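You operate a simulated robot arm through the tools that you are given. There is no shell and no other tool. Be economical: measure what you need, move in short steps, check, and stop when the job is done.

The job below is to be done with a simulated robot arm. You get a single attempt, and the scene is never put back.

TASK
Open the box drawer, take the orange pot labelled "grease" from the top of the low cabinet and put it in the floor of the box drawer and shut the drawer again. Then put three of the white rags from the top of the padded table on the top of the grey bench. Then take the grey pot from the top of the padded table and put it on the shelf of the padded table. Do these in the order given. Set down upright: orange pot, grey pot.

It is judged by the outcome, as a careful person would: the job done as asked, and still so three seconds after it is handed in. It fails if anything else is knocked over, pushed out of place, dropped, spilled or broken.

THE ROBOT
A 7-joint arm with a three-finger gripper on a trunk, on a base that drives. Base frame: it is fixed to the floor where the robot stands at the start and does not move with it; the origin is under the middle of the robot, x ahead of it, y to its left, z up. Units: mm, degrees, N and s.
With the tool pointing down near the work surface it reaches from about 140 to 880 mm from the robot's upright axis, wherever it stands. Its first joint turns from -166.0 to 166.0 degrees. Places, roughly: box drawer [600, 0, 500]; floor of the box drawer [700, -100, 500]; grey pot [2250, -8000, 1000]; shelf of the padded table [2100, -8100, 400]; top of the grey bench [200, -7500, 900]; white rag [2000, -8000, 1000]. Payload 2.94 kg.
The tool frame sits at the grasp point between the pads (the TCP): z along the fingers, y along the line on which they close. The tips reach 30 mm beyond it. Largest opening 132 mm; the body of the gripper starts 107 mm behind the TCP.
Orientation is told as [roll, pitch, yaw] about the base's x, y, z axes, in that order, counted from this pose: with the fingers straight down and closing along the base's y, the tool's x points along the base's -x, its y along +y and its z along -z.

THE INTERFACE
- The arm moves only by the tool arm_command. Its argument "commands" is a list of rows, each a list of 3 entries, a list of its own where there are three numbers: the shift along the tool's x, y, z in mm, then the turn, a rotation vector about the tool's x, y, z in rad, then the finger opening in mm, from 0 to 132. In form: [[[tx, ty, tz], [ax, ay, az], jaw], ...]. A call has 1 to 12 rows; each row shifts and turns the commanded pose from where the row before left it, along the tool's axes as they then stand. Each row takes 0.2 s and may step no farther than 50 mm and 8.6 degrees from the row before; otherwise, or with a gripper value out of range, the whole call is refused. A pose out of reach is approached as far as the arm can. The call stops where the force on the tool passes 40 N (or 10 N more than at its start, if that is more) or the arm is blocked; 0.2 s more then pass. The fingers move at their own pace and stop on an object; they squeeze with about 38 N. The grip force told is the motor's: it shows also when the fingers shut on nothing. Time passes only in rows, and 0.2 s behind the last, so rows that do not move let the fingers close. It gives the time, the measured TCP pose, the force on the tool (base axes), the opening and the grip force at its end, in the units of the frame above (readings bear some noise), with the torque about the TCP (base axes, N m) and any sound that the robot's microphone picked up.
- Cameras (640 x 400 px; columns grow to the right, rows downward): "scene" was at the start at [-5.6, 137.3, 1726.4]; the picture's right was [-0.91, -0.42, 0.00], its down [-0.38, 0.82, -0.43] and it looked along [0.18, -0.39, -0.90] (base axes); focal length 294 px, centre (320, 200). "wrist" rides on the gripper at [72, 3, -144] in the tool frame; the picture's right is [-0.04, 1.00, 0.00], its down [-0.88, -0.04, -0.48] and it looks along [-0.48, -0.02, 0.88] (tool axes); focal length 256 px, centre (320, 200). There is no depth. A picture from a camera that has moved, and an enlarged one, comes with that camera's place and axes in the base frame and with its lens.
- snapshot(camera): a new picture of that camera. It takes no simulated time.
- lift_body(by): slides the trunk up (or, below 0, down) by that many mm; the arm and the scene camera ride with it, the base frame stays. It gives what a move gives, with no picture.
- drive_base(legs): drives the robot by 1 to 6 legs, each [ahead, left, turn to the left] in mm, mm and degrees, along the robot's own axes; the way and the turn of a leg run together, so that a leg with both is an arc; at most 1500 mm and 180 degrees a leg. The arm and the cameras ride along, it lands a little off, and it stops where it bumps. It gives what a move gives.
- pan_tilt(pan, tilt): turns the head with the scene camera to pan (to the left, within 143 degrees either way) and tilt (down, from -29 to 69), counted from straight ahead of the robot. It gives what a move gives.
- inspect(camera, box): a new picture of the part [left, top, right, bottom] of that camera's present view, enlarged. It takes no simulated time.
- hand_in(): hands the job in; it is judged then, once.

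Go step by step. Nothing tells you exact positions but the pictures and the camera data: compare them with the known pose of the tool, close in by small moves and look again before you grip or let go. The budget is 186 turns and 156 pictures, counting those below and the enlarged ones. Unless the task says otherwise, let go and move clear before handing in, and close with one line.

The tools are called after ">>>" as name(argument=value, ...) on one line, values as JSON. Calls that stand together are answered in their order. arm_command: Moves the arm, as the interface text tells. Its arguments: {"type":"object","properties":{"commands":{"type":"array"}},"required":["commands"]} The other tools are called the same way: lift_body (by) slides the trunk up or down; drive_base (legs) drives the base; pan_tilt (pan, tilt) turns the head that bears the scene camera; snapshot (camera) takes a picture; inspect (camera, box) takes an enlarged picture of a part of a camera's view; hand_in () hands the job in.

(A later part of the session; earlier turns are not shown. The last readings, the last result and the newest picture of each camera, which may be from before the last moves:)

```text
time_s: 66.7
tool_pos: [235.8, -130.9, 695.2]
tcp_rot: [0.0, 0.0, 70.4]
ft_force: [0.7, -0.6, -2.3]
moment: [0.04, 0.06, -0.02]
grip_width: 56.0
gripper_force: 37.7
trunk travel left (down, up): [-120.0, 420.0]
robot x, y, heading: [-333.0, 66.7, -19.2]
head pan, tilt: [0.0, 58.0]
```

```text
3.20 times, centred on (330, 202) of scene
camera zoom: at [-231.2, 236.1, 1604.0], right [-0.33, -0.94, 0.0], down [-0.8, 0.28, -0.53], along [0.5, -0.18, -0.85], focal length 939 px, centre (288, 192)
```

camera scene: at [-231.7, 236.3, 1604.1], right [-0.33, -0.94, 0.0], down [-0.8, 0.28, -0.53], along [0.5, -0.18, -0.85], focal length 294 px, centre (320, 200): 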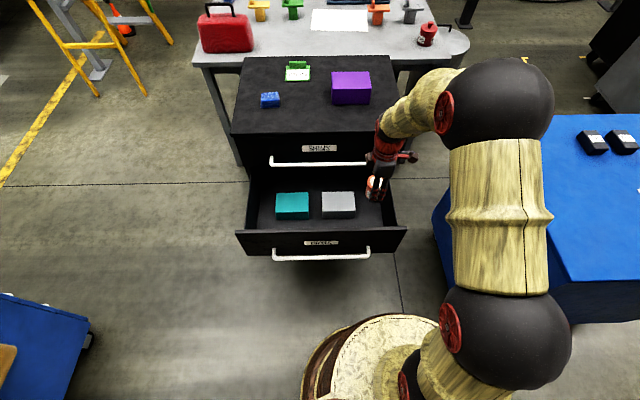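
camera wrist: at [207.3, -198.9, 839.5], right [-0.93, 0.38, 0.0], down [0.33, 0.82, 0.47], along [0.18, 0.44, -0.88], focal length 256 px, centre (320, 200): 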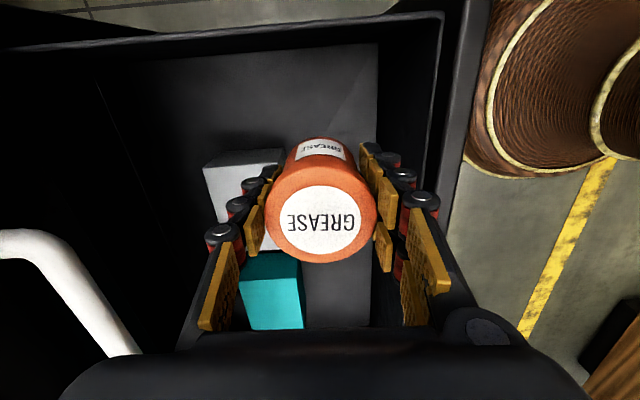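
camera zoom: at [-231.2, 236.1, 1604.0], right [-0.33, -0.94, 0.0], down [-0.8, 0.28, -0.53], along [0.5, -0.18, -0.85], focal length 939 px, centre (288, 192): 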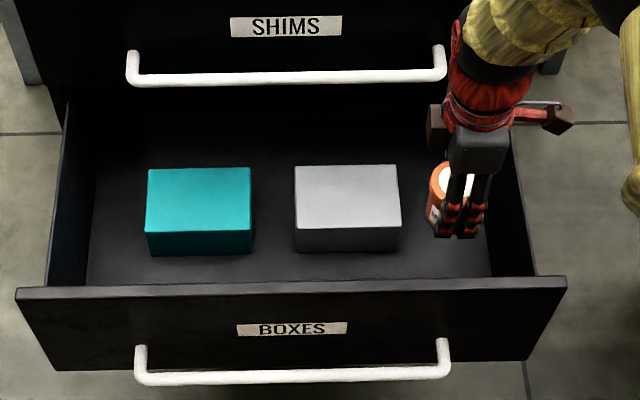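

Rotating the gripper 90° (fingers closing sideways) gives more room over the drawer's front panel. I do that here and shift slightly.

>>> arm_command(commands=[[[-12, 13, 0], [0, 0, 0], 40], [[0, 0, 0], [0, 0, -0.1428], 40], [[0, 0, 0], [0, 0, -0.1428], 40], [[0, 0, 0], [0, 0, -0.1428], 40], [[0, 0, 0], [0, 0, -0.1428], 40], [[0, 0, 0], [0, 0, -0.1428], 40], [[0, 0, 0], [0, 0, -0.1428], 40], [[0, 0, 0], [0, 0, -0.1428], 40], [[0, 0, 0], [0, 0, -0.1428], 40], [[0, 0, 0], [0, 0, -0.1428], 40], [[0, 0, 0], [0, 0, -0.1428], 40], [[0, 0, 0], [0, 0, -0.1428], 40]])

>>> snapshot(camera="wrist")

>>> inspect(camera="scene", box=[230, 140, 430, 265])

```text
time_s: 69.3
tool_pos: [223.1, -111.4, 687.9]
tcp_rot: [0.8, 0.2, 156.8]
ft_force: [1.5, -0.8, 0.4]
moment: [0.05, 0.16, 0.05]
grip_width: 56.0
gripper_force: 37.7
out of reach, approached as far as the arm can: row 12
trunk travel left (down, up): [-120.0, 420.0]
robot x, y, heading: [-328.8, 68.1, -19.5]
head pan, tilt: [0.0, 58.0]
```

```text
120 pictures are left
camera wrist: at [286.7, -141.4, 832.9], right [-0.43, -0.9, 0.01], down [-0.79, 0.39, 0.47], along [-0.43, 0.19, -0.88], focal length 256 px, centre (320, 200)
```

wrist: 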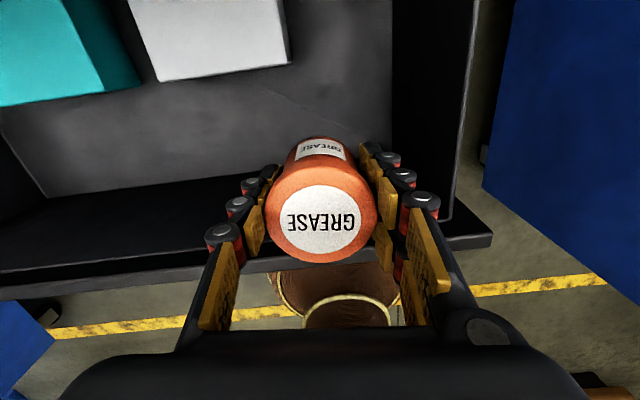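

```text
3.20 times, centred on (330, 202) of scene
camera zoom: at [-230.1, 236.0, 1603.9], right [-0.33, -0.94, 0.0], down [-0.8, 0.28, -0.53], along [0.5, -0.18, -0.85], focal length 939 px, centre (288, 192)
```

zoom: 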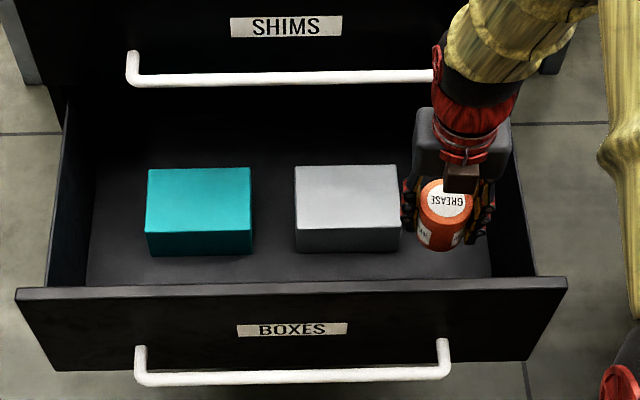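

Good clearances on all sides. Ease off the wrist limit slightly, and lower.

>>> arm_command(commands=[[[8, 0, 0], [0, 0, 0.06], 40], [[0, 0, 40], [0, 0, 0], 40], [[0, 0, 40], [0, 0, 0], 40], [[0, 0, 20], [0, 0, 0], 40], [[0, 0, 0], [0, 0, 0], 40]])

>>> snapshot(camera="wrist")

>>> inspect(camera="scene", box=[230, 140, 430, 265])

```text
time_s: 70.5
tool_pos: [227.8, -115.3, 588.2]
tcp_rot: [0.8, 0.3, 153.3]
ft_force: [-0.5, -0.8, -1.4]
moment: [-0.01, 0.01, -0.01]
grip_width: 55.9
gripper_force: 38.0
trunk travel left (down, up): [-120.0, 420.0]
robot x, y, heading: [-327.4, 68.1, -19.5]
head pan, tilt: [0.0, 58.0]
```

```text
118 pictures are left
camera wrist: at [289.5, -150.0, 732.2], right [-0.49, -0.87, 0.01], down [-0.77, 0.43, 0.47], along [-0.42, 0.22, -0.88], focal length 256 px, centre (320, 200)
```

wrist: 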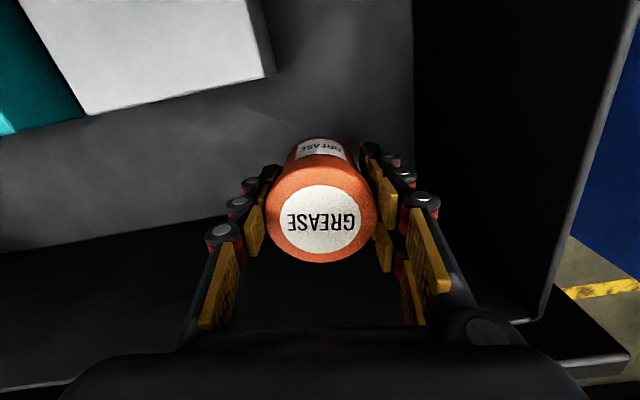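

```text
3.20 times, centred on (330, 202) of scene
camera zoom: at [-231.5, 236.2, 1604.0], right [-0.33, -0.94, 0.0], down [-0.8, 0.28, -0.53], along [0.5, -0.18, -0.85], focal length 939 px, centre (288, 192)
```

zoom: 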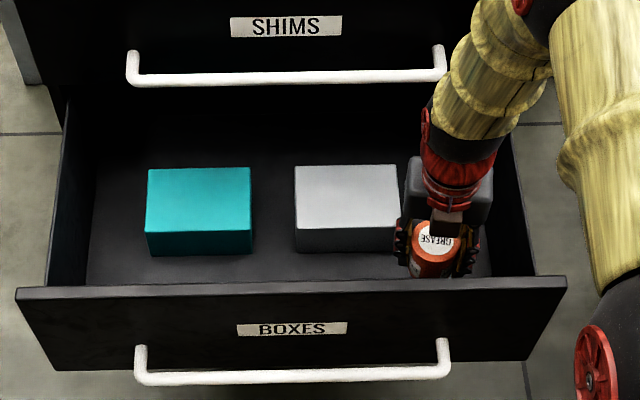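

Lower gently toward floor contact.

>>> arm_command(commands=[[[0, 0, 8], [0, 0, 0], 40], [[0, 0, 8], [0, 0, 0], 40], [[0, 0, 8], [0, 0, 0], 40], [[0, 0, 0], [0, 0, 0], 40]])

>>> snapshot(camera="wrist")

```text
time_s: 71.5
tool_pos: [228.2, -115.6, 564.0]
tcp_rot: [0.9, 0.1, 153.4]
ft_force: [0.9, -0.7, -0.1]
moment: [-0.04, 0.01, -0.01]
grip_width: 55.8
gripper_force: 37.8
trunk travel left (down, up): [-120.0, 420.0]
robot x, y, heading: [-330.3, 67.5, -19.4]
head pan, tilt: [0.0, 58.0]
```

```text
116 pictures are left
camera wrist: at [289.5, -149.6, 708.1], right [-0.49, -0.87, 0.01], down [-0.77, 0.43, 0.47], along [-0.42, 0.22, -0.88], focal length 256 px, centre (320, 200)
```

wrist: 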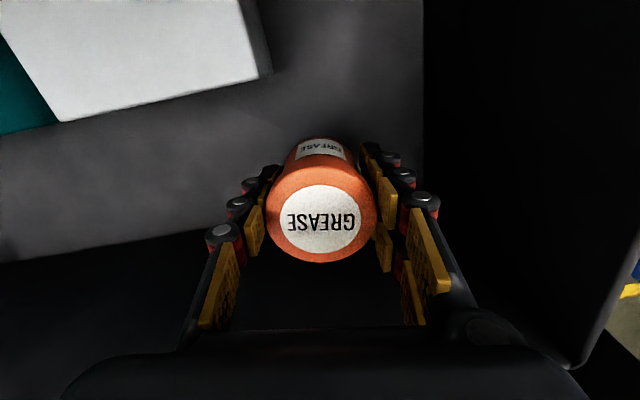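

>>> arm_command(commands=[[[0, 0, 5], [0, 0, 0], 40], [[0, 0, 5], [0, 0, 0], 40], [[0, 0, 5], [0, 0, 0], 40], [[0, 0, 0], [0, 0, 0], 40]])

```text
time_s: 72.5
tool_pos: [227.7, -115.9, 547.8]
tcp_rot: [0.8, 0.2, 153.3]
ft_force: [0.6, -0.4, -1.1]
moment: [0.02, -0.01, 0.01]
grip_width: 56.0
gripper_force: 38.0
trunk travel left (down, up): [-120.0, 420.0]
robot x, y, heading: [-329.7, 66.8, -19.2]
head pan, tilt: [0.0, 58.0]
```

>>> arm_command(commands=[[[0, 0, 5], [0, 0, 0], 40], [[0, 0, 5], [0, 0, 0], 40], [[0, 0, 4], [0, 0, 0], 40], [[0, 0, 0], [0, 0, 0], 40]])

>>> inspect(camera="wrist", box=[200, 0, 460, 300])

```text
time_s: 73.5
tool_pos: [227.0, -116.4, 535.2]
tcp_rot: [0.8, 0.2, 153.3]
ft_force: [0.2, 0.3, -2.1]
moment: [0.01, 0.0, 0.0]
grip_width: 56.1
gripper_force: 38.3
trunk travel left (down, up): [-120.0, 420.0]
robot x, y, heading: [-327.2, 64.5, -19.4]
head pan, tilt: [0.0, 58.0]
```

```text
1.33 times, centred on (330, 150) of wrist
camera zoom: at [289.8, -150.4, 679.3], right [-0.49, -0.87, 0.01], down [-0.77, 0.43, 0.47], along [-0.42, 0.22, -0.88], focal length 341 px, centre (307, 267)
```

zoom: 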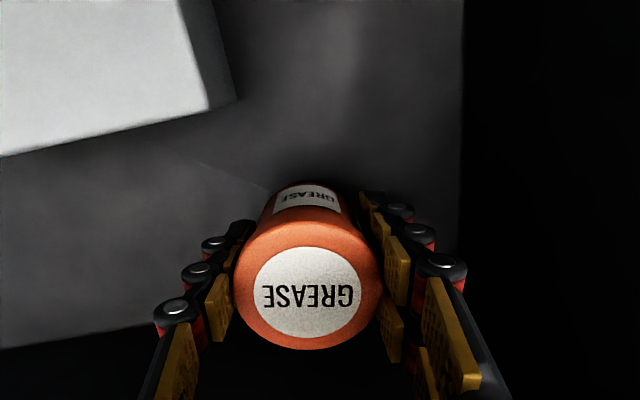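

>>> arm_command(commands=[[[0, 0, 4], [0, 0, 0], 40], [[0, 0, 4], [0, 0, 0], 40], [[0, 0, 4], [0, 0, 0], 40], [[0, 0, 4], [0, 0, 0], 40], [[0, 0, 0], [0, 0, 0], 40]])

```text
time_s: 74.7
tool_pos: [227.6, -117.5, 517.9]
tcp_rot: [0.9, 0.2, 153.4]
ft_force: [0.4, 0.4, -0.5]
moment: [0.02, 0.0, -0.01]
grip_width: 56.0
gripper_force: 37.8
trunk travel left (down, up): [-120.0, 420.0]
robot x, y, heading: [-327.7, 68.9, -19.5]
head pan, tilt: [0.0, 58.0]
```

>>> arm_command(commands=[[[0, 0, 4], [0, 0, 0], 40], [[0, 0, 4], [0, 0, 0], 40], [[0, 0, 4], [0, 0, 0], 40], [[0, 0, 4], [0, 0, 0], 40], [[0, 0, 0], [0, 0, 0], 40]])

>>> inspect(camera="scene", box=[330, 160, 430, 265])

>>> inspect(camera="wrist", box=[200, 0, 460, 300])

```text
time_s: 75.9
tool_pos: [228.1, -116.6, 503.0]
tcp_rot: [0.8, 0.2, 153.4]
ft_force: [0.2, 0.3, -1.9]
moment: [0.02, 0.0, -0.01]
grip_width: 55.5
gripper_force: 38.2
trunk travel left (down, up): [-120.0, 420.0]
robot x, y, heading: [-330.5, 66.9, -19.4]
head pan, tilt: [0.0, 58.0]
```

```text
3.81 times, centred on (380, 212) of scene
camera zoom: at [-231.6, 236.2, 1604.0], right [-0.33, -0.94, 0.0], down [-0.8, 0.28, -0.53], along [0.5, -0.18, -0.85], focal length 1118 px, centre (91, 152)
```

zoom: 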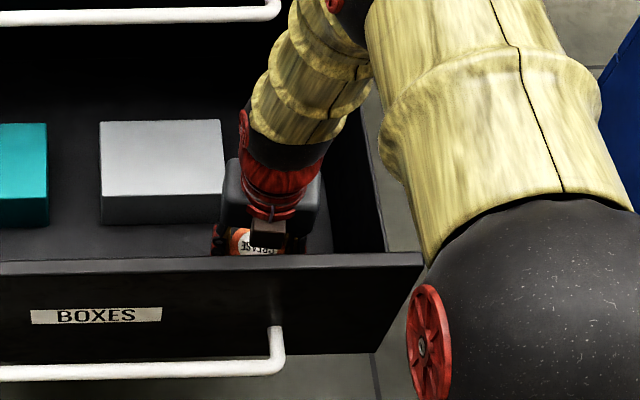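

```text
1.33 times, centred on (330, 150) of wrist
camera zoom: at [289.6, -150.8, 647.4], right [-0.49, -0.87, 0.01], down [-0.77, 0.43, 0.47], along [-0.42, 0.22, -0.88], focal length 341 px, centre (307, 267)
```

zoom: 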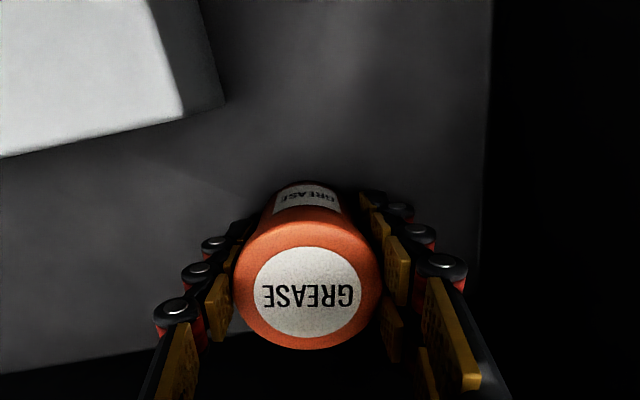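

Continue down gently; floor estimates say 20–40 mm more.

>>> arm_command(commands=[[[0, 0, 4], [0, 0, 0], 40], [[0, 0, 4], [0, 0, 0], 40], [[0, 0, 4], [0, 0, 0], 40], [[0, 0, 0], [0, 0, 0], 40]])

```text
time_s: 76.9
tool_pos: [228.2, -116.2, 493.5]
tcp_rot: [0.7, 0.4, 153.4]
ft_force: [-0.1, -4.1, 30.6]
moment: [0.14, -0.23, 0.01]
grip_width: 55.0
gripper_force: 37.9
trunk travel left (down, up): [-120.0, 420.0]
robot x, y, heading: [-330.5, 65.3, -19.3]
head pan, tilt: [0.0, 58.0]
```

Contact at TCP z ≈ 493 (30 N up) — the pot is on the floor. Relax slightly and open.

>>> arm_command(commands=[[[0, 0, -2], [0, 0, 0], 40], [[0, 0, 0], [0, 0, 0], 60], [[0, 0, 0], [0, 0, 0], 82], [[0, 0, 0], [0, 0, 0], 82]])

>>> inspect(camera="wrist", box=[200, 0, 460, 300])

```text
time_s: 77.9
tool_pos: [227.2, -116.9, 494.2]
tcp_rot: [0.8, 0.2, 153.3]
ft_force: [-0.1, -0.2, 0.3]
moment: [0.01, -0.02, 0.03]
grip_width: 82.1
gripper_force: 0.2
trunk travel left (down, up): [-120.0, 420.0]
robot x, y, heading: [-329.2, 68.9, -19.4]
head pan, tilt: [0.0, 58.0]
```

```text
1.33 times, centred on (330, 150) of wrist
camera zoom: at [289.1, -150.6, 637.4], right [-0.49, -0.87, 0.01], down [-0.77, 0.43, 0.47], along [-0.42, 0.22, -0.88], focal length 341 px, centre (307, 267)
```

zoom: 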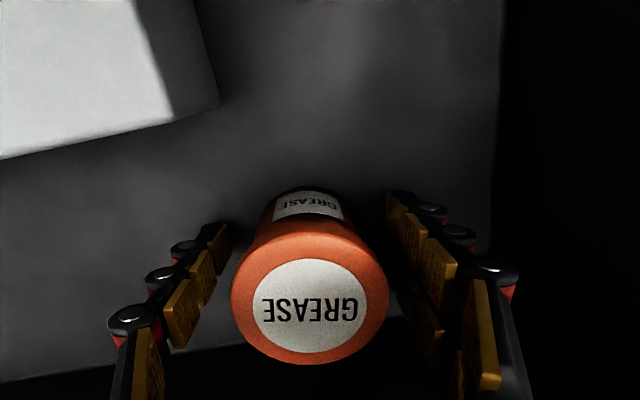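

Released upright. Lift straight out and look.

>>> arm_command(commands=[[[0, 0, -15], [0, 0, 0], 82], [[0, 0, -25], [0, 0, 0], 82], [[0, 0, -40], [0, 0, 0], 82], [[0, 0, -45], [0, 0, 0], 82], [[0, 0, -45], [0, 0, 0], 82], [[0, 0, -45], [0, 0, 0], 82], [[0, 0, -45], [0, 0, 0], 82], [[0, 0, -45], [0, 0, 0], 82]])

>>> snapshot(camera="wrist")

>>> snapshot(camera="scene")

```text
time_s: 79.7
tool_pos: [227.2, -111.3, 798.4]
tcp_rot: [0.8, 0.0, 153.3]
ft_force: [0.3, 0.2, 0.0]
moment: [0.0, 0.0, 0.03]
grip_width: 82.1
gripper_force: 0.1
trunk travel left (down, up): [-120.0, 420.0]
robot x, y, heading: [-331.5, 68.4, -19.4]
head pan, tilt: [0.0, 58.0]
```

```text
111 pictures are left
camera wrist: at [290.2, -146.1, 942.2], right [-0.49, -0.87, 0.01], down [-0.77, 0.43, 0.47], along [-0.42, 0.22, -0.88], focal length 256 px, centre (320, 200)
```

wrist: 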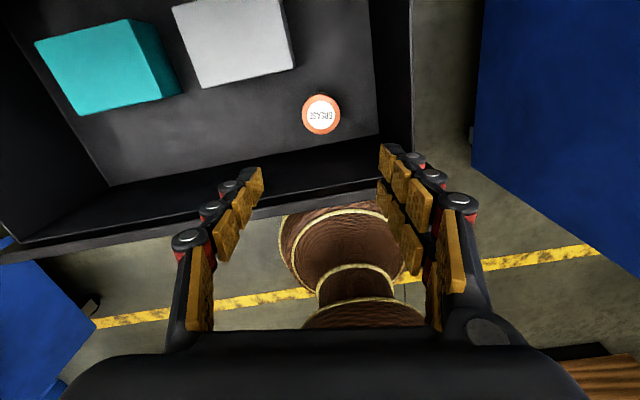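

```text
110 pictures are left
camera scene: at [-231.7, 236.3, 1604.0], right [-0.33, -0.94, 0.0], down [-0.8, 0.28, -0.53], along [0.5, -0.18, -0.85], focal length 294 px, centre (320, 200)
```

scene: 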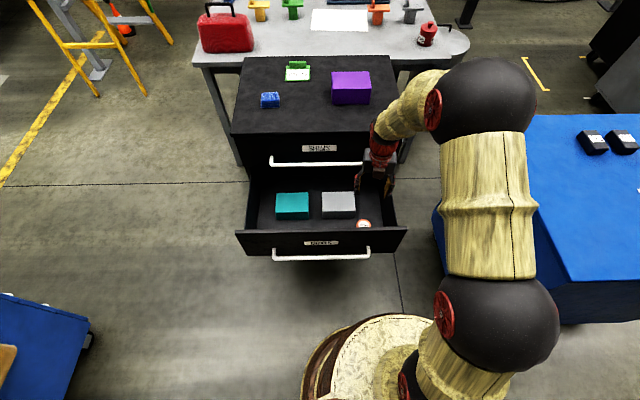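

Pot is standing in the drawer. I back off to the earlier handle-grip station and reset the tool orientation.

>>> drive_base(legs=[[-231, 0, 0], [0, 186, 0]])

>>> arm_command(commands=[[[0, 0, 0], [0, 0, 0.1314], 70], [[0, 0, 0], [0, 0, 0.1314], 70], [[0, 0, 0], [0, 0, 0.1314], 70], [[0, 0, 0], [0, 0, 0.1314], 70], [[0, 0, 0], [0, 0, 0.1314], 70], [[0, 0, 0], [0, 0, 0.1314], 70], [[0, 0, 0], [0, 0, 0.1314], 70], [[0, 0, 0], [0, 0, 0.1314], 70], [[0, 0, 0], [0, 0, 0.1314], 70], [[0, 0, 0], [0, 0, 0.1314], 70], [[0, 0, 0], [0, 0, 0.1314], 70]])

```text
time_s: 82.5
tool_pos: [72.1, 140.1, 798.9]
tcp_rot: [0.9, 0.2, 153.4]
ft_force: [0.0, 0.3, -0.8]
moment: [0.02, 0.0, 0.01]
grip_width: 82.2
gripper_force: 0.0
trunk travel left (down, up): [-120.0, 420.0]
robot x, y, heading: [-485.4, 319.4, -19.2]
head pan, tilt: [0.0, 58.0]
```

```text
time_s: 84.9
tool_pos: [71.8, 141.9, 798.8]
tcp_rot: [-0.1, 0.8, 70.6]
ft_force: [-1.1, 0.1, 0.7]
moment: [0.0, 0.05, -0.02]
grip_width: 69.8
gripper_force: 0.0
trunk travel left (down, up): [-120.0, 420.0]
robot x, y, heading: [-487.9, 321.7, -19.3]
head pan, tilt: [0.0, 58.0]
```

Back the tool off, lower it in front of the handle, then tilt forward.

>>> arm_command(commands=[[[0, 43, 0], [0, 0, 0], 70], [[0, 43, 0], [0, 0, 0], 70], [[0, 40, 0], [0, 0, 0], 70], [[-14, 0, 48], [0, 0, 0], 70], [[0, 0, 48], [0, 0, 0], 70], [[0, 0, 48], [0, 0, 0], 70], [[0, 0, 48], [0, 0, 0], 70], [[0, 0, 48], [0, 0, 0], 70]])

>>> arm_command(commands=[[[0, 0, 0], [0.12915, 0, 0], 70], [[0, 0, 0], [0.12915, 0, 0], 70], [[0, 0, 0], [0.12915, 0, 0], 70], [[0, 0, 0], [0.12915, 0, 0], 70], [[0, 0, 0], [0.12915, 0, 0], 70], [[0, 0, 0], [0.12915, 0, 0], 70], [[0, 0, 0], [0.12915, 0, 0], 70], [[0, 0, 0], [0.12915, 0, 0], 70], [[0, 0, 0], [0.12915, 0, 0], 70], [[0, 0, 0], [0.12915, 0, 0], 70], [[0, 0, 0], [0, 0, 0], 70]])

>>> snapshot(camera="wrist")

```text
time_s: 86.7
tool_pos: [-41.5, 192.5, 557.3]
tcp_rot: [-0.1, 0.8, 70.6]
ft_force: [0.1, -0.1, 1.8]
moment: [-0.01, 0.05, 0.02]
grip_width: 69.6
gripper_force: 0.1
trunk travel left (down, up): [-120.0, 420.0]
robot x, y, heading: [-488.1, 317.2, -19.2]
head pan, tilt: [0.0, 58.0]
```

```text
time_s: 89.1
tool_pos: [-55.7, 231.4, 549.1]
tcp_rot: [-41.6, -5.7, 72.1]
ft_force: [-0.5, 0.6, -0.4]
moment: [-0.01, 0.0, 0.0]
grip_width: 69.9
gripper_force: 0.0
out of reach, approached as far as the arm can: row 2, 3, 4, 5, 6, 7
trunk travel left (down, up): [-120.0, 420.0]
robot x, y, heading: [-489.1, 319.2, -19.0]
head pan, tilt: [0.0, 58.0]
```

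```text
109 pictures are left
camera wrist: at [-175.0, 181.8, 646.8], right [-0.68, 0.33, -0.66], down [-0.02, 0.88, 0.47], along [0.73, 0.33, -0.59], focal length 256 px, centre (320, 200)
```

wrist: 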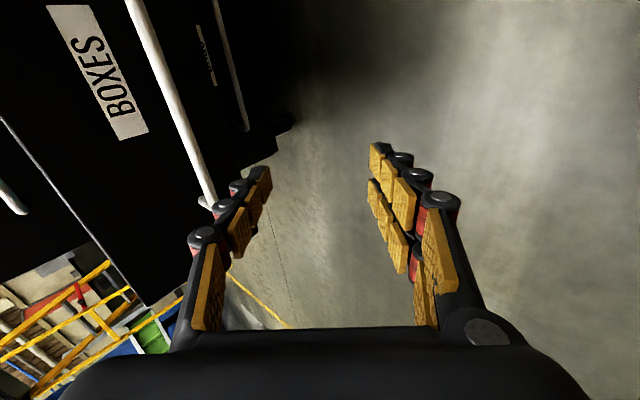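

>>> arm_command(commands=[[[0, 0, 0], [0, 0, 0], 70], [[0, 0, 0], [0, 0, 0], 70]])

>>> pan_tilt(pan=-10, tilt=65)

>>> snapshot(camera="scene")

```text
time_s: 89.7
tool_pos: [-55.7, 231.9, 548.7]
tcp_rot: [-41.4, -5.7, 72.0]
ft_force: [0.0, 0.3, 0.8]
moment: [-0.02, 0.0, -0.01]
grip_width: 70.1
gripper_force: 0.0
trunk travel left (down, up): [-120.0, 420.0]
robot x, y, heading: [-487.5, 317.6, -19.3]
head pan, tilt: [0.0, 58.0]
```

```text
time_s: 90.5
tool_pos: [-54.7, 231.2, 548.9]
tcp_rot: [-41.6, -5.7, 72.1]
ft_force: [0.0, 0.5, -0.2]
moment: [0.0, 0.03, -0.01]
grip_width: 70.2
gripper_force: 0.1
trunk travel left (down, up): [-120.0, 420.0]
robot x, y, heading: [-485.6, 322.1, -19.1]
head pan, tilt: [-10.0, 65.0]
```

```text
108 pictures are left
camera scene: at [-401.2, 482.7, 1596.1], right [-0.49, -0.87, 0.0], down [-0.79, 0.44, -0.42], along [0.37, -0.21, -0.91], focal length 294 px, centre (320, 200)
```

scene: 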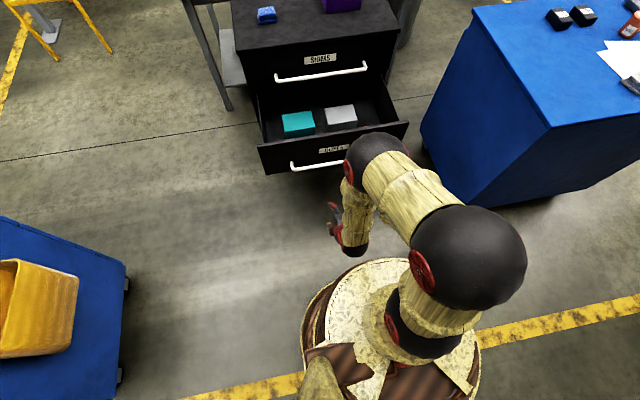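

The arm is too folded here. I'll back the base 150 mm, extend the tool forward, then finish the tilt.

>>> drive_base(legs=[[-150, 0, 0]])

>>> arm_command(commands=[[[12.2, -30.6, 25.3], [0, 0, 0], 70], [[12.2, -30.6, 25.3], [0, 0, 0], 70], [[12.2, -30.6, 25.3], [0, 0, 0], 70], [[12.2, -30.6, 25.3], [0, 0, 0], 70], [[12.2, -30.6, 25.3], [0, 0, 0], 70], [[0, 0, 0], [0.1138, 0.0147, -0.0145], 70], [[0, 0, 0], [0.1138, 0.0147, -0.0145], 70], [[0, 0, 0], [0.1138, 0.0147, -0.0145], 70], [[0, 0, 0], [0.1138, 0.0147, -0.0145], 70], [[0, 0, 0], [0.1138, 0.0147, -0.0145], 70], [[0, 0, 0], [0, 0, 0], 70]])

>>> snapshot(camera="wrist")

```text
time_s: 91.8
tool_pos: [-197.2, 280.5, 548.6]
tcp_rot: [-41.5, -5.7, 72.0]
ft_force: [0.5, 0.1, -0.3]
moment: [-0.03, -0.01, 0.01]
grip_width: 69.8
gripper_force: 0.1
trunk travel left (down, up): [-120.0, 420.0]
robot x, y, heading: [-626.6, 369.4, -19.3]
head pan, tilt: [-10.0, 65.0]
```

```text
time_s: 94.2
tool_pos: [-27.0, 161.4, 550.2]
tcp_rot: [-74.2, 0.0, 70.7]
ft_force: [0.5, -0.2, 0.4]
moment: [0.02, 0.0, 0.02]
grip_width: 70.0
gripper_force: 0.0
trunk travel left (down, up): [-120.0, 420.0]
robot x, y, heading: [-627.8, 368.9, -19.2]
head pan, tilt: [-10.0, 65.0]
```

```text
107 pictures are left
camera wrist: at [-182.9, 138.0, 585.9], right [-0.24, 0.13, -0.96], down [-0.13, 0.98, 0.17], along [0.96, 0.17, -0.22], focal length 256 px, centre (320, 200)
```

wrist: 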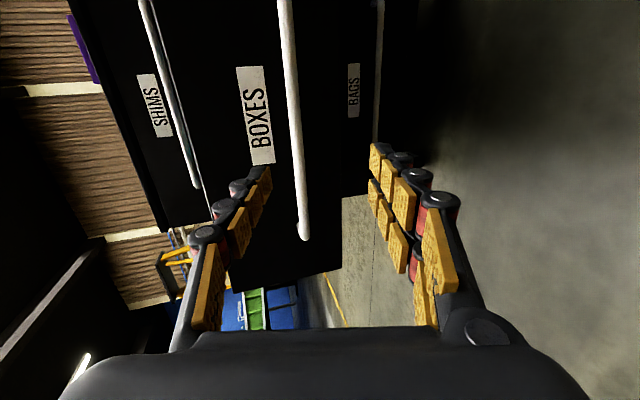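

Aligned like the first time. Advance 180 mm to the bar and look before gripping.

>>> arm_command(commands=[[[0, -6.3, 35.6], [0, 0, 0], 70], [[0, -6.3, 35.6], [0, 0, 0], 70], [[0, -6.3, 35.6], [0, 0, 0], 70], [[0, -6.3, 35.6], [0, 0, 0], 70], [[0, 0, 0], [0, 0, 0], 70]])

>>> snapshot(camera="wrist")

```text
time_s: 95.4
tool_pos: [110.0, 114.2, 534.8]
tcp_rot: [-74.0, 0.1, 70.8]
ft_force: [0.0, -0.1, 0.5]
moment: [-0.02, 0.01, -0.03]
grip_width: 69.9
gripper_force: 0.0
trunk travel left (down, up): [-120.0, 420.0]
robot x, y, heading: [-630.8, 371.2, -19.3]
head pan, tilt: [-10.0, 65.0]
```

```text
106 pictures are left
camera wrist: at [-46.7, 90.8, 571.8], right [-0.24, 0.13, -0.96], down [-0.13, 0.98, 0.17], along [0.96, 0.17, -0.22], focal length 256 px, centre (320, 200)
```

wrist: 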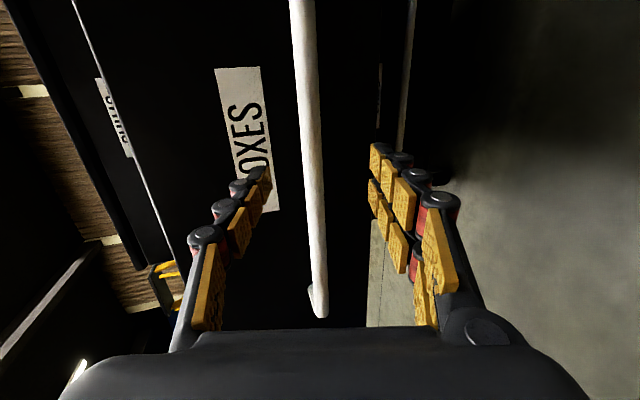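

>>> arm_command(commands=[[[0, -5, 33], [0, 0, 0], 70], [[0, 0, 0], [0, 0, 0], 0], [[0, 0, 0], [0, 0, 0], 0], [[0, 0, 0], [0, 0, 0], 0], [[0, 0, 0], [0, 0, 0], 0], [[0, 0, 0], [0, 0, 0], 0]])

>>> arm_command(commands=[[[0, -2.8, 9.6], [0, 0, 0], 0], [[0, -4.2, 14.4], [0, 0, 0], 0], [[0, -5, 17.3], [0, 0, 0], 0], [[0, -5, 17.3], [0, 0, 0], 0], [[0, -5, 17.3], [0, 0, 0], 0], [[0, -5, 17.3], [0, 0, 0], 0], [[0, -5, 17.3], [0, 0, 0], 0], [[0, -5, 17.3], [0, 0, 0], 0], [[0, -5, 17.3], [0, 0, 0], 0], [[0, -5, 17.3], [0, 0, 0], 0]])

>>> snapshot(camera="scene")

```text
time_s: 96.8
tool_pos: [141.1, 102.3, 530.9]
tcp_rot: [-74.1, 0.0, 70.8]
ft_force: [0.5, -0.5, 2.3]
moment: [-0.36, 0.01, 0.07]
grip_width: 15.4
gripper_force: 27.0
trunk travel left (down, up): [-120.0, 420.0]
robot x, y, heading: [-625.7, 372.3, -19.4]
head pan, tilt: [-10.0, 65.0]
```

```text
time_s: 99.0
tool_pos: [300.5, 50.9, 531.4]
tcp_rot: [-74.1, 0.0, 71.1]
ft_force: [9.4, 25.9, 4.4]
moment: [-0.12, -0.1, 0.44]
grip_width: 15.3
gripper_force: 41.5
trunk travel left (down, up): [-120.0, 420.0]
robot x, y, heading: [-627.4, 371.2, -19.3]
head pan, tilt: [-10.0, 65.0]
```

```text
105 pictures are left
camera scene: at [-542.3, 533.8, 1595.9], right [-0.49, -0.87, 0.0], down [-0.79, 0.44, -0.42], along [0.37, -0.21, -0.91], focal length 294 px, centre (320, 200)
```

scene: 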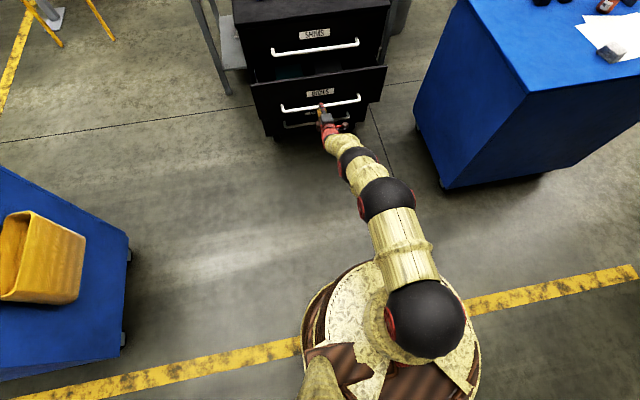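

Pushing well, but reach is running out and a small side strain built up. Ease it by re-gripping, then push with the base.

>>> arm_command(commands=[[[0, 0, 0], [0, 0, 0], 40], [[-2, 0, 0], [0, 0, 0], 40], [[0, 0, 0], [0, 0, 0], 0], [[0, 0, 0], [0, 0, 0], 0], [[0, 0, 0], [0, 0, 0], 0]])

>>> drive_base(legs=[[100, 0, 0]])

```text
time_s: 100.2
tool_pos: [300.7, 48.5, 531.1]
tcp_rot: [-74.1, 0.0, 70.7]
ft_force: [-0.1, -3.5, 1.6]
moment: [-0.41, 0.09, -0.1]
grip_width: 15.5
gripper_force: 25.8
trunk travel left (down, up): [-120.0, 420.0]
robot x, y, heading: [-627.2, 370.2, -19.5]
head pan, tilt: [-10.0, 65.0]
```

```text
time_s: 101.4
tool_pos: [396.5, 18.7, 531.6]
tcp_rot: [-74.1, 0.1, 70.9]
ft_force: [2.5, 5.0, 1.7]
moment: [-0.22, 0.03, 0.42]
grip_width: 15.3
gripper_force: 41.5
trunk travel left (down, up): [-120.0, 420.0]
robot x, y, heading: [-534.8, 336.6, -19.1]
head pan, tilt: [-10.0, 65.0]
```

About 26 mm remain; push the rest slowly with the arm until it stops.

>>> arm_command(commands=[[[0, -2.2, 7.7], [0, 0, 0], 0], [[0, -2.2, 7.7], [0, 0, 0], 0], [[0, -1.7, 5.8], [0, 0, 0], 0], [[0, -1.1, 3.8], [0, 0, 0], 0], [[0, -0.8, 2.9], [0, 0, 0], 0]])

>>> snapshot(camera="wrist")

>>> pan_tilt(pan=0, tilt=45)

>>> inspect(camera="scene", box=[220, 120, 460, 270])

```text
time_s: 102.6
tool_pos: [421.8, 9.0, 531.1]
tcp_rot: [-74.0, 0.0, 71.1]
ft_force: [-30.0, 15.2, 11.6]
moment: [-0.22, 0.06, 0.2]
grip_width: 15.2
gripper_force: 41.1
trunk travel left (down, up): [-120.0, 420.0]
robot x, y, heading: [-533.0, 339.7, -19.2]
head pan, tilt: [-10.0, 65.0]
```

```text
104 pictures are left
camera wrist: at [265.0, -14.5, 568.3], right [-0.25, 0.13, -0.96], down [-0.14, 0.98, 0.17], along [0.96, 0.17, -0.22], focal length 256 px, centre (320, 200)
```

wrist: 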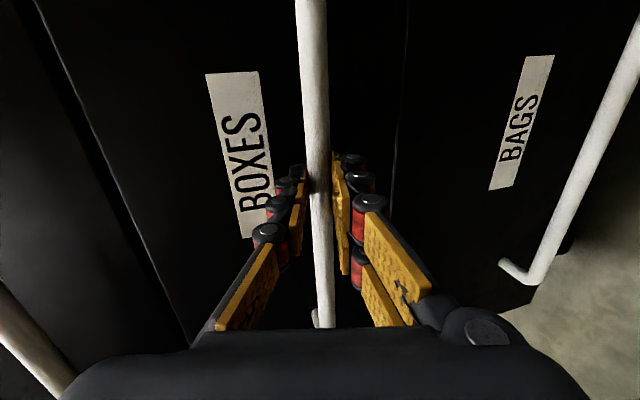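

```text
time_s: 103.4
tool_pos: [423.2, 9.0, 530.3]
tcp_rot: [-74.0, 0.1, 71.0]
ft_force: [-30.7, 17.7, 6.2]
moment: [-0.23, 0.16, 0.25]
grip_width: 15.1
gripper_force: 41.3
trunk travel left (down, up): [-120.0, 420.0]
robot x, y, heading: [-534.1, 336.3, -19.4]
head pan, tilt: [0.0, 45.0]
```

```text
2.67 times, centred on (340, 195) of scene
camera zoom: at [-425.6, 502.9, 1621.0], right [-0.33, -0.94, 0.0], down [-0.67, 0.23, -0.71], along [0.67, -0.23, -0.71], focal length 783 px, centre (267, 213)
```

zoom: 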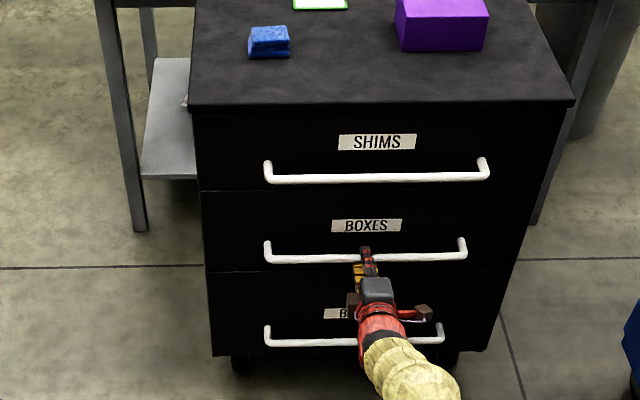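

Drawer is shut flush. Release, back off, lift and point the tool down for travel.

>>> arm_command(commands=[[[0, 0.6, -2], [0, 0, 0], 0], [[0, 0, 0], [0, 0, 0], 70], [[0, 0, 0], [0, 0, 0], 70], [[0, 0, 0], [0, 0, 0], 70], [[0, 0, 0], [0, 0, 0], 70]])

>>> drive_base(legs=[[-200, 0, 0]])

>>> inspect(camera="scene", box=[220, 80, 460, 230])

>>> lift_body(by=330)

>>> arm_command(commands=[[[0, 0, 0], [-0.1293, 0, 0], 70], [[0, 0, 0], [-0.1293, 0, 0], 70], [[0, 0, 0], [-0.1293, 0, 0], 70], [[0, 0, 0], [-0.1293, 0, 0], 70], [[0, 0, 0], [-0.1293, 0, 0], 70], [[0, 0, 0], [-0.1293, 0, 0], 70], [[0, 0, 0], [-0.1293, 0, 0], 70], [[0, 0, 0], [-0.1293, 0, 0], 70], [[0, 0, 0], [-0.1293, 0, 0], 70], [[0, 0, 0], [-0.1293, 0, 0], 70]])

>>> pan_tilt(pan=-70, tilt=22)

>>> snapshot(camera="scene")

```text
time_s: 104.6
tool_pos: [421.8, 8.9, 531.9]
tcp_rot: [-74.1, 0.0, 71.0]
ft_force: [1.0, -0.8, -0.6]
moment: [-0.01, -0.02, 0.02]
grip_width: 70.0
gripper_force: 0.2
trunk travel left (down, up): [-120.0, 420.0]
robot x, y, heading: [-535.6, 339.9, -19.5]
head pan, tilt: [0.0, 45.0]
```

```text
time_s: 106.2
tool_pos: [233.2, 72.9, 532.3]
tcp_rot: [-74.1, 0.0, 70.9]
ft_force: [-0.5, -0.7, -0.7]
moment: [-0.01, -0.03, 0.0]
grip_width: 69.9
gripper_force: 0.0
trunk travel left (down, up): [-120.0, 420.0]
robot x, y, heading: [-721.8, 403.1, -19.4]
head pan, tilt: [0.0, 45.0]
```

```text
2.67 times, centred on (340, 155) of scene
camera zoom: at [-610.3, 567.2, 1621.1], right [-0.33, -0.94, 0.0], down [-0.67, 0.23, -0.71], along [0.67, -0.23, -0.71], focal length 783 px, centre (267, 320)
```

zoom: 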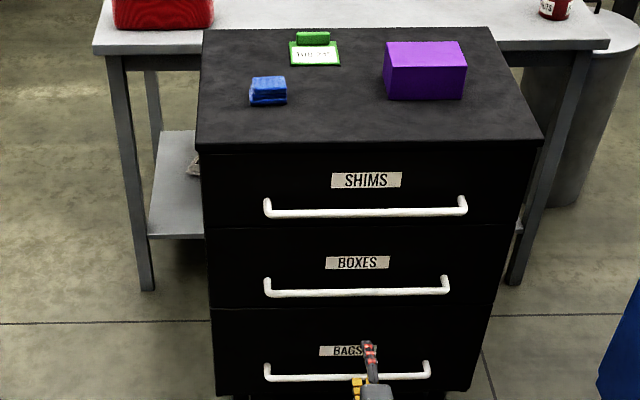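

```text
time_s: 109.5
tool_pos: [235.3, 73.3, 861.3]
tcp_rot: [-74.0, 0.0, 71.0]
ft_force: [-0.9, 0.2, -0.2]
moment: [-0.03, 0.02, -0.02]
grip_width: 69.9
gripper_force: 0.1
trunk travel left (down, up): [-450.0, 90.0]
robot x, y, heading: [-721.1, 401.7, -19.4]
head pan, tilt: [0.0, 45.0]
```

```text
time_s: 111.7
tool_pos: [110.1, 116.2, 902.6]
tcp_rot: [-3.6, 0.0, 70.8]
ft_force: [-0.5, 0.1, -0.9]
moment: [-0.05, -0.06, -0.02]
grip_width: 69.9
gripper_force: 0.0
out of reach, approached as far as the arm can: row 5, 6, 7, 8, 9, 10
trunk travel left (down, up): [-450.0, 90.0]
robot x, y, heading: [-718.3, 401.2, -19.4]
head pan, tilt: [0.0, 45.0]
```

```text
time_s: 113.1
tool_pos: [112.6, 116.2, 900.7]
tcp_rot: [-3.7, 0.0, 70.9]
ft_force: [1.1, 0.0, 0.4]
moment: [-0.02, -0.03, 0.04]
grip_width: 69.9
gripper_force: 0.0
trunk travel left (down, up): [-450.0, 90.0]
robot x, y, heading: [-719.3, 402.8, -19.3]
head pan, tilt: [-70.0, 22.0]
```

```text
101 pictures are left
camera scene: at [-686.1, 501.4, 1986.5], right [-1.0, -0.01, 0.0], down [-0.01, 0.37, -0.93], along [0.01, -0.93, -0.37], focal length 294 px, centre (320, 200)
```

scene: 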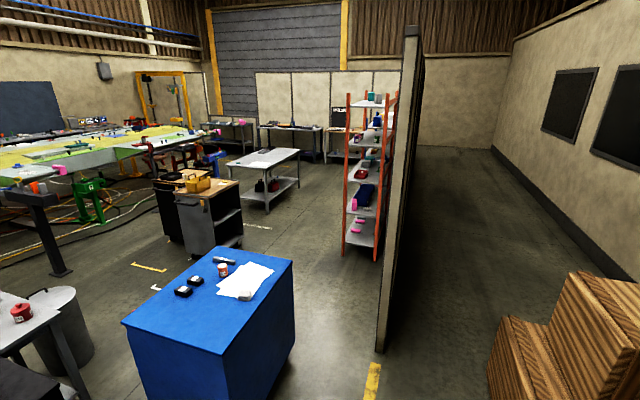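

The drawer is closed and undisturbed. The worktables lie ~8 m in -y; I'll retract the arm for travel and inspect the gap beside the blue cabinet.

>>> arm_command(commands=[[[0, 40, -25], [-0.03, 0, 0], 20], [[0, 40, -25], [-0.034, 0, 0], 20], [[0, 40, -25], [0, 0, 0], 20], [[0, 40, -25], [0, 0, 0], 20], [[0, 40, -25], [0, 0, 0], 20], [[0, 40, -25], [0, 0, 0], 20], [[0, 40, -25], [0, 0, 0], 20], [[0, 40, -25], [0, 0, 0], 20], [[0, 40, -25], [0, 0, 0], 20], [[0, 40, -25], [0, 0, 0], 20], [[0, 0, 0], [0, 0, 0], 20]])

>>> drive_base(legs=[[0, 0, 109]])

>>> drive_base(legs=[[-600, 100, 0]])

>>> pan_tilt(pan=-143, tilt=55)

>>> snapshot(camera="scene")

>>> pan_tilt(pan=143, tilt=55)

>>> snapshot(camera="scene")

```text
time_s: 115.5
tool_pos: [-267.6, 247.1, 1148.2]
tcp_rot: [0.0, -0.1, 71.0]
ft_force: [0.4, -0.5, -0.7]
moment: [0.01, 0.03, -0.01]
grip_width: 20.0
gripper_force: 0.0
trunk travel left (down, up): [-450.0, 90.0]
robot x, y, heading: [-721.5, 403.0, -19.1]
head pan, tilt: [-70.0, 22.0]
```

```text
time_s: 120.4
tool_pos: [-725.6, 880.9, 1148.5]
tcp_rot: [0.0, -0.1, -179.6]
ft_force: [0.0, -0.3, 0.2]
moment: [-0.02, 0.0, 0.02]
grip_width: 20.1
gripper_force: 0.1
trunk travel left (down, up): [-450.0, 90.0]
robot x, y, heading: [-720.5, 403.2, 90.2]
head pan, tilt: [-70.0, 22.0]
```

```text
time_s: 123.9
tool_pos: [-825.6, 278.4, 1148.7]
tcp_rot: [0.0, 0.0, -179.3]
ft_force: [0.2, -1.4, 0.2]
moment: [0.01, 0.03, -0.04]
grip_width: 20.1
gripper_force: 0.0
trunk travel left (down, up): [-450.0, 90.0]
robot x, y, heading: [-821.5, -202.2, 90.5]
head pan, tilt: [-70.0, 22.0]
```

```text
time_s: 125.3
tool_pos: [-825.3, 278.5, 1149.5]
tcp_rot: [0.0, 0.0, -179.5]
ft_force: [0.2, 0.7, 0.0]
moment: [-0.02, -0.03, -0.04]
grip_width: 20.2
gripper_force: 0.1
trunk travel left (down, up): [-450.0, 90.0]
robot x, y, heading: [-819.3, -199.1, 90.4]
head pan, tilt: [-143.0, 55.0]
```

```text
100 pictures are left
camera scene: at [-966.2, -285.7, 1937.7], right [-0.79, -0.61, 0.0], down [-0.5, 0.65, -0.57], along [0.35, -0.46, -0.82], focal length 294 px, centre (320, 200)
```

scene: 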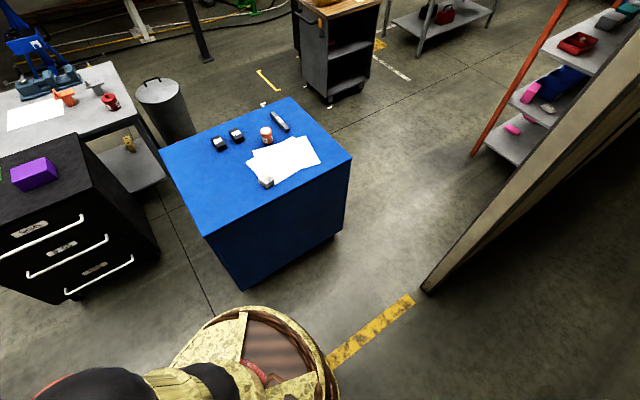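

```text
time_s: 129.3
tool_pos: [-824.1, 277.8, 1148.9]
tcp_rot: [0.1, 0.1, -179.4]
ft_force: [0.1, 0.0, -0.1]
moment: [-0.01, -0.02, -0.03]
grip_width: 20.0
gripper_force: 0.1
trunk travel left (down, up): [-450.0, 90.0]
robot x, y, heading: [-816.3, -196.5, 90.3]
head pan, tilt: [143.0, 55.0]
```

```text
99 pictures are left
camera scene: at [-1053.1, -286.2, 1937.7], right [-0.8, 0.6, 0.0], down [0.49, 0.66, -0.57], along [-0.34, -0.46, -0.82], focal length 294 px, centre (320, 200)
```

scene: 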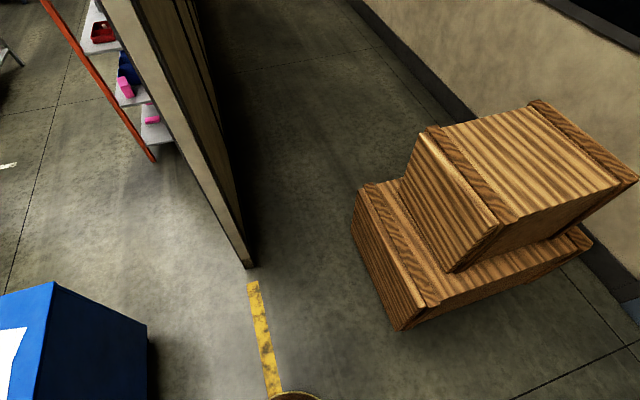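

The gap between cabinet corner (-470,-1183) and partition end (≈-1156,-1215) is ~680 mm against a ~560 mm base. I drive backward through its centre (x≈-813), in stages.

>>> drive_base(legs=[[-550, 0, 0]])

>>> pan_tilt(pan=143, tilt=65)

>>> snapshot(camera="scene")

>>> pan_tilt(pan=-143, tilt=65)

>>> snapshot(camera="scene")

```text
time_s: 132.4
tool_pos: [-822.6, -273.0, 1148.6]
tcp_rot: [-0.1, 0.1, -179.4]
ft_force: [0.2, -0.2, 1.1]
moment: [0.03, 0.02, 0.01]
grip_width: 20.3
gripper_force: 0.0
trunk travel left (down, up): [-450.0, 90.0]
robot x, y, heading: [-818.2, -753.3, 90.6]
head pan, tilt: [143.0, 55.0]
```

```text
time_s: 133.2
tool_pos: [-820.8, -273.9, 1147.9]
tcp_rot: [0.0, 0.0, -179.3]
ft_force: [-0.4, 0.1, 0.4]
moment: [0.0, 0.05, 0.01]
grip_width: 19.9
gripper_force: 0.0
trunk travel left (down, up): [-450.0, 90.0]
robot x, y, heading: [-814.1, -754.1, 90.4]
head pan, tilt: [143.0, 65.0]
```

```text
98 pictures are left
camera scene: at [-1042.2, -829.3, 1926.1], right [-0.8, 0.6, 0.0], down [0.54, 0.73, -0.42], along [-0.25, -0.34, -0.91], focal length 294 px, centre (320, 200)
```

scene: 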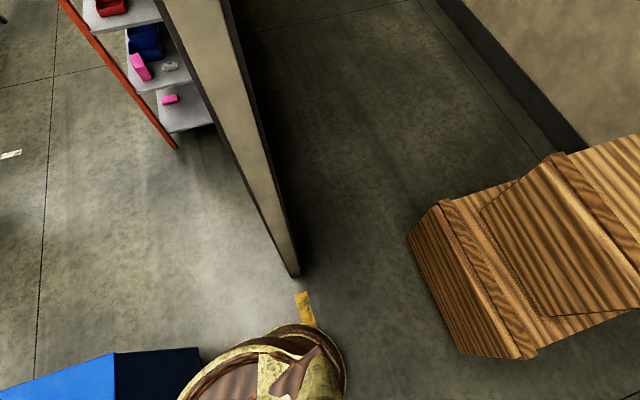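

```text
time_s: 137.1
tool_pos: [-821.4, -273.0, 1148.0]
tcp_rot: [0.1, 0.0, -179.2]
ft_force: [1.5, -0.6, 0.5]
moment: [0.0, 0.02, 0.02]
grip_width: 20.1
gripper_force: 0.0
trunk travel left (down, up): [-450.0, 90.0]
robot x, y, heading: [-813.6, -754.3, 90.5]
head pan, tilt: [-143.0, 65.0]
```

```text
97 pictures are left
camera scene: at [-969.1, -828.5, 1926.1], right [-0.79, -0.61, 0.0], down [-0.55, 0.72, -0.42], along [0.26, -0.34, -0.91], focal length 294 px, centre (320, 200)
```

scene: 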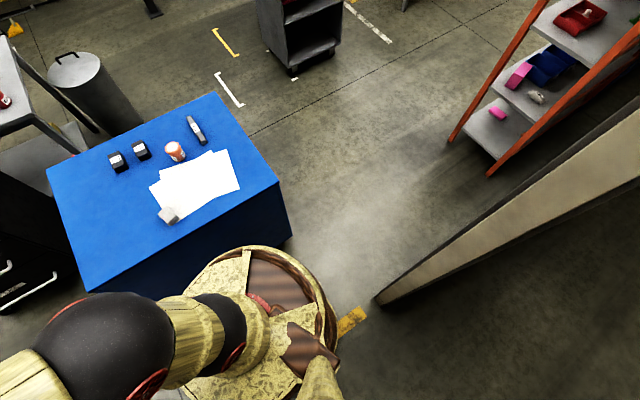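

Confirmed: gap centre x≈-805. Proceed straight through.

>>> drive_base(legs=[[-500, 0, 0]])

>>> drive_base(legs=[[-400, 0, 0], [-300, -250, 0], [0, 0, 180]])

>>> pan_tilt(pan=0, tilt=25)

>>> snapshot(camera="scene")

```text
time_s: 140.0
tool_pos: [-818.2, -776.9, 1148.7]
tcp_rot: [-0.1, 0.0, -179.2]
ft_force: [-0.2, -0.3, 0.5]
moment: [0.02, 0.03, 0.0]
grip_width: 20.0
gripper_force: 0.1
trunk travel left (down, up): [-450.0, 90.0]
robot x, y, heading: [-805.5, -1254.4, 90.7]
head pan, tilt: [-143.0, 65.0]
```

```text
time_s: 152.0
tool_pos: [-538.4, -2431.2, 1148.9]
tcp_rot: [0.0, 0.0, 1.5]
ft_force: [-0.5, 0.4, 0.2]
moment: [-0.05, -0.01, 0.02]
grip_width: 20.2
gripper_force: 0.1
trunk travel left (down, up): [-450.0, 90.0]
robot x, y, heading: [-552.7, -1955.0, -88.7]
head pan, tilt: [-143.0, 65.0]
```

```text
time_s: 154.2
tool_pos: [-538.3, -2431.2, 1148.0]
tcp_rot: [0.0, -0.1, 1.5]
ft_force: [-0.2, -0.4, -0.5]
moment: [-0.03, 0.01, -0.02]
grip_width: 19.9
gripper_force: 0.0
trunk travel left (down, up): [-450.0, 90.0]
robot x, y, heading: [-553.5, -1949.9, -88.7]
head pan, tilt: [0.0, 25.0]
```

```text
96 pictures are left
camera scene: at [-362.7, -2007.3, 1981.7], right [-1.0, -0.02, 0.0], down [-0.01, 0.42, -0.91], along [0.02, -0.91, -0.42], focal length 294 px, centre (320, 200)
```

scene: 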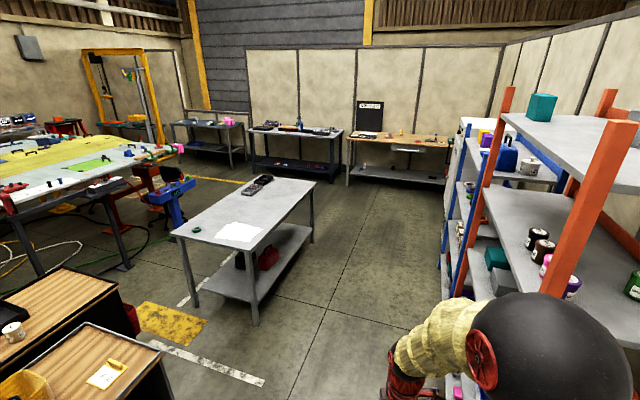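

Through the gap. Zoom in on the far tables.

>>> inspect(camera="scene", box=[150, 90, 350, 215])

```text
3.20 times, centred on (250, 152) of scene
camera zoom: at [-362.7, -2007.3, 1981.7], right [-1.0, -0.02, 0.0], down [-0.01, 0.42, -0.91], along [0.02, -0.91, -0.42], focal length 939 px, centre (544, 352)
```

zoom: 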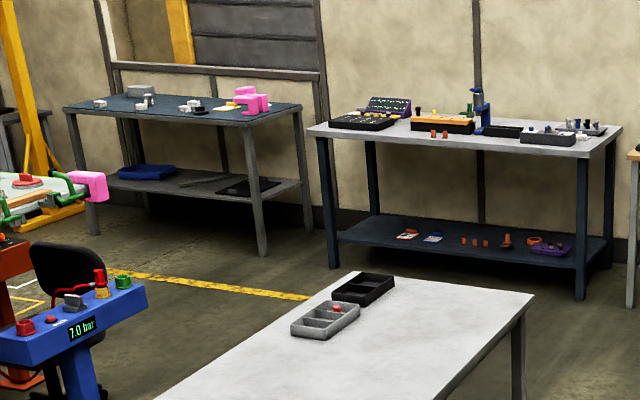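

The bench and padded table are identified. Drive down the aisle in stages.

>>> drive_base(legs=[[755, 206, 0], [998, -93, 0], [1391, -412, 0], [806, 262, 0]])

>>> pan_tilt(pan=40, tilt=30)

>>> snapshot(camera="scene")

```text
time_s: 174.1
tool_pos: [-471.1, -6380.5, 1149.0]
tcp_rot: [-0.1, 0.0, 1.1]
ft_force: [-0.2, -0.8, 0.3]
moment: [-0.01, 0.02, 0.0]
grip_width: 20.0
gripper_force: 0.0
trunk travel left (down, up): [-450.0, 90.0]
robot x, y, heading: [-483.9, -5901.0, -89.0]
head pan, tilt: [0.0, 25.0]
```

```text
time_s: 175.2
tool_pos: [-471.6, -6380.3, 1148.1]
tcp_rot: [-0.1, 0.1, 1.2]
ft_force: [0.0, 0.5, 0.5]
moment: [0.02, 0.04, 0.01]
grip_width: 20.0
gripper_force: 0.1
trunk travel left (down, up): [-450.0, 90.0]
robot x, y, heading: [-480.4, -5903.3, -89.1]
head pan, tilt: [40.0, 30.0]
```

```text
94 pictures are left
camera scene: at [-235.6, -5933.8, 1973.7], right [-0.76, -0.66, 0.0], down [-0.33, 0.38, -0.87], along [0.57, -0.65, -0.5], focal length 294 px, centre (320, 200)
```

scene: 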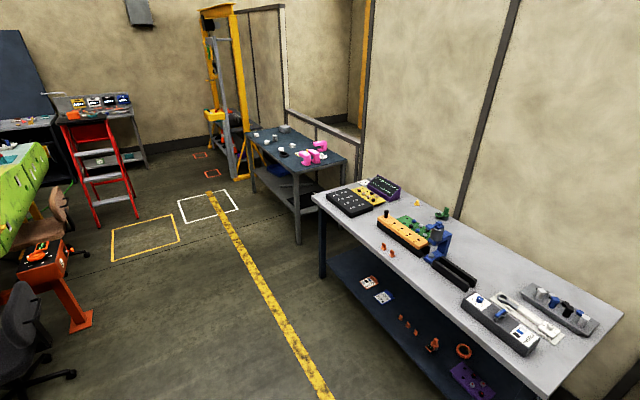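

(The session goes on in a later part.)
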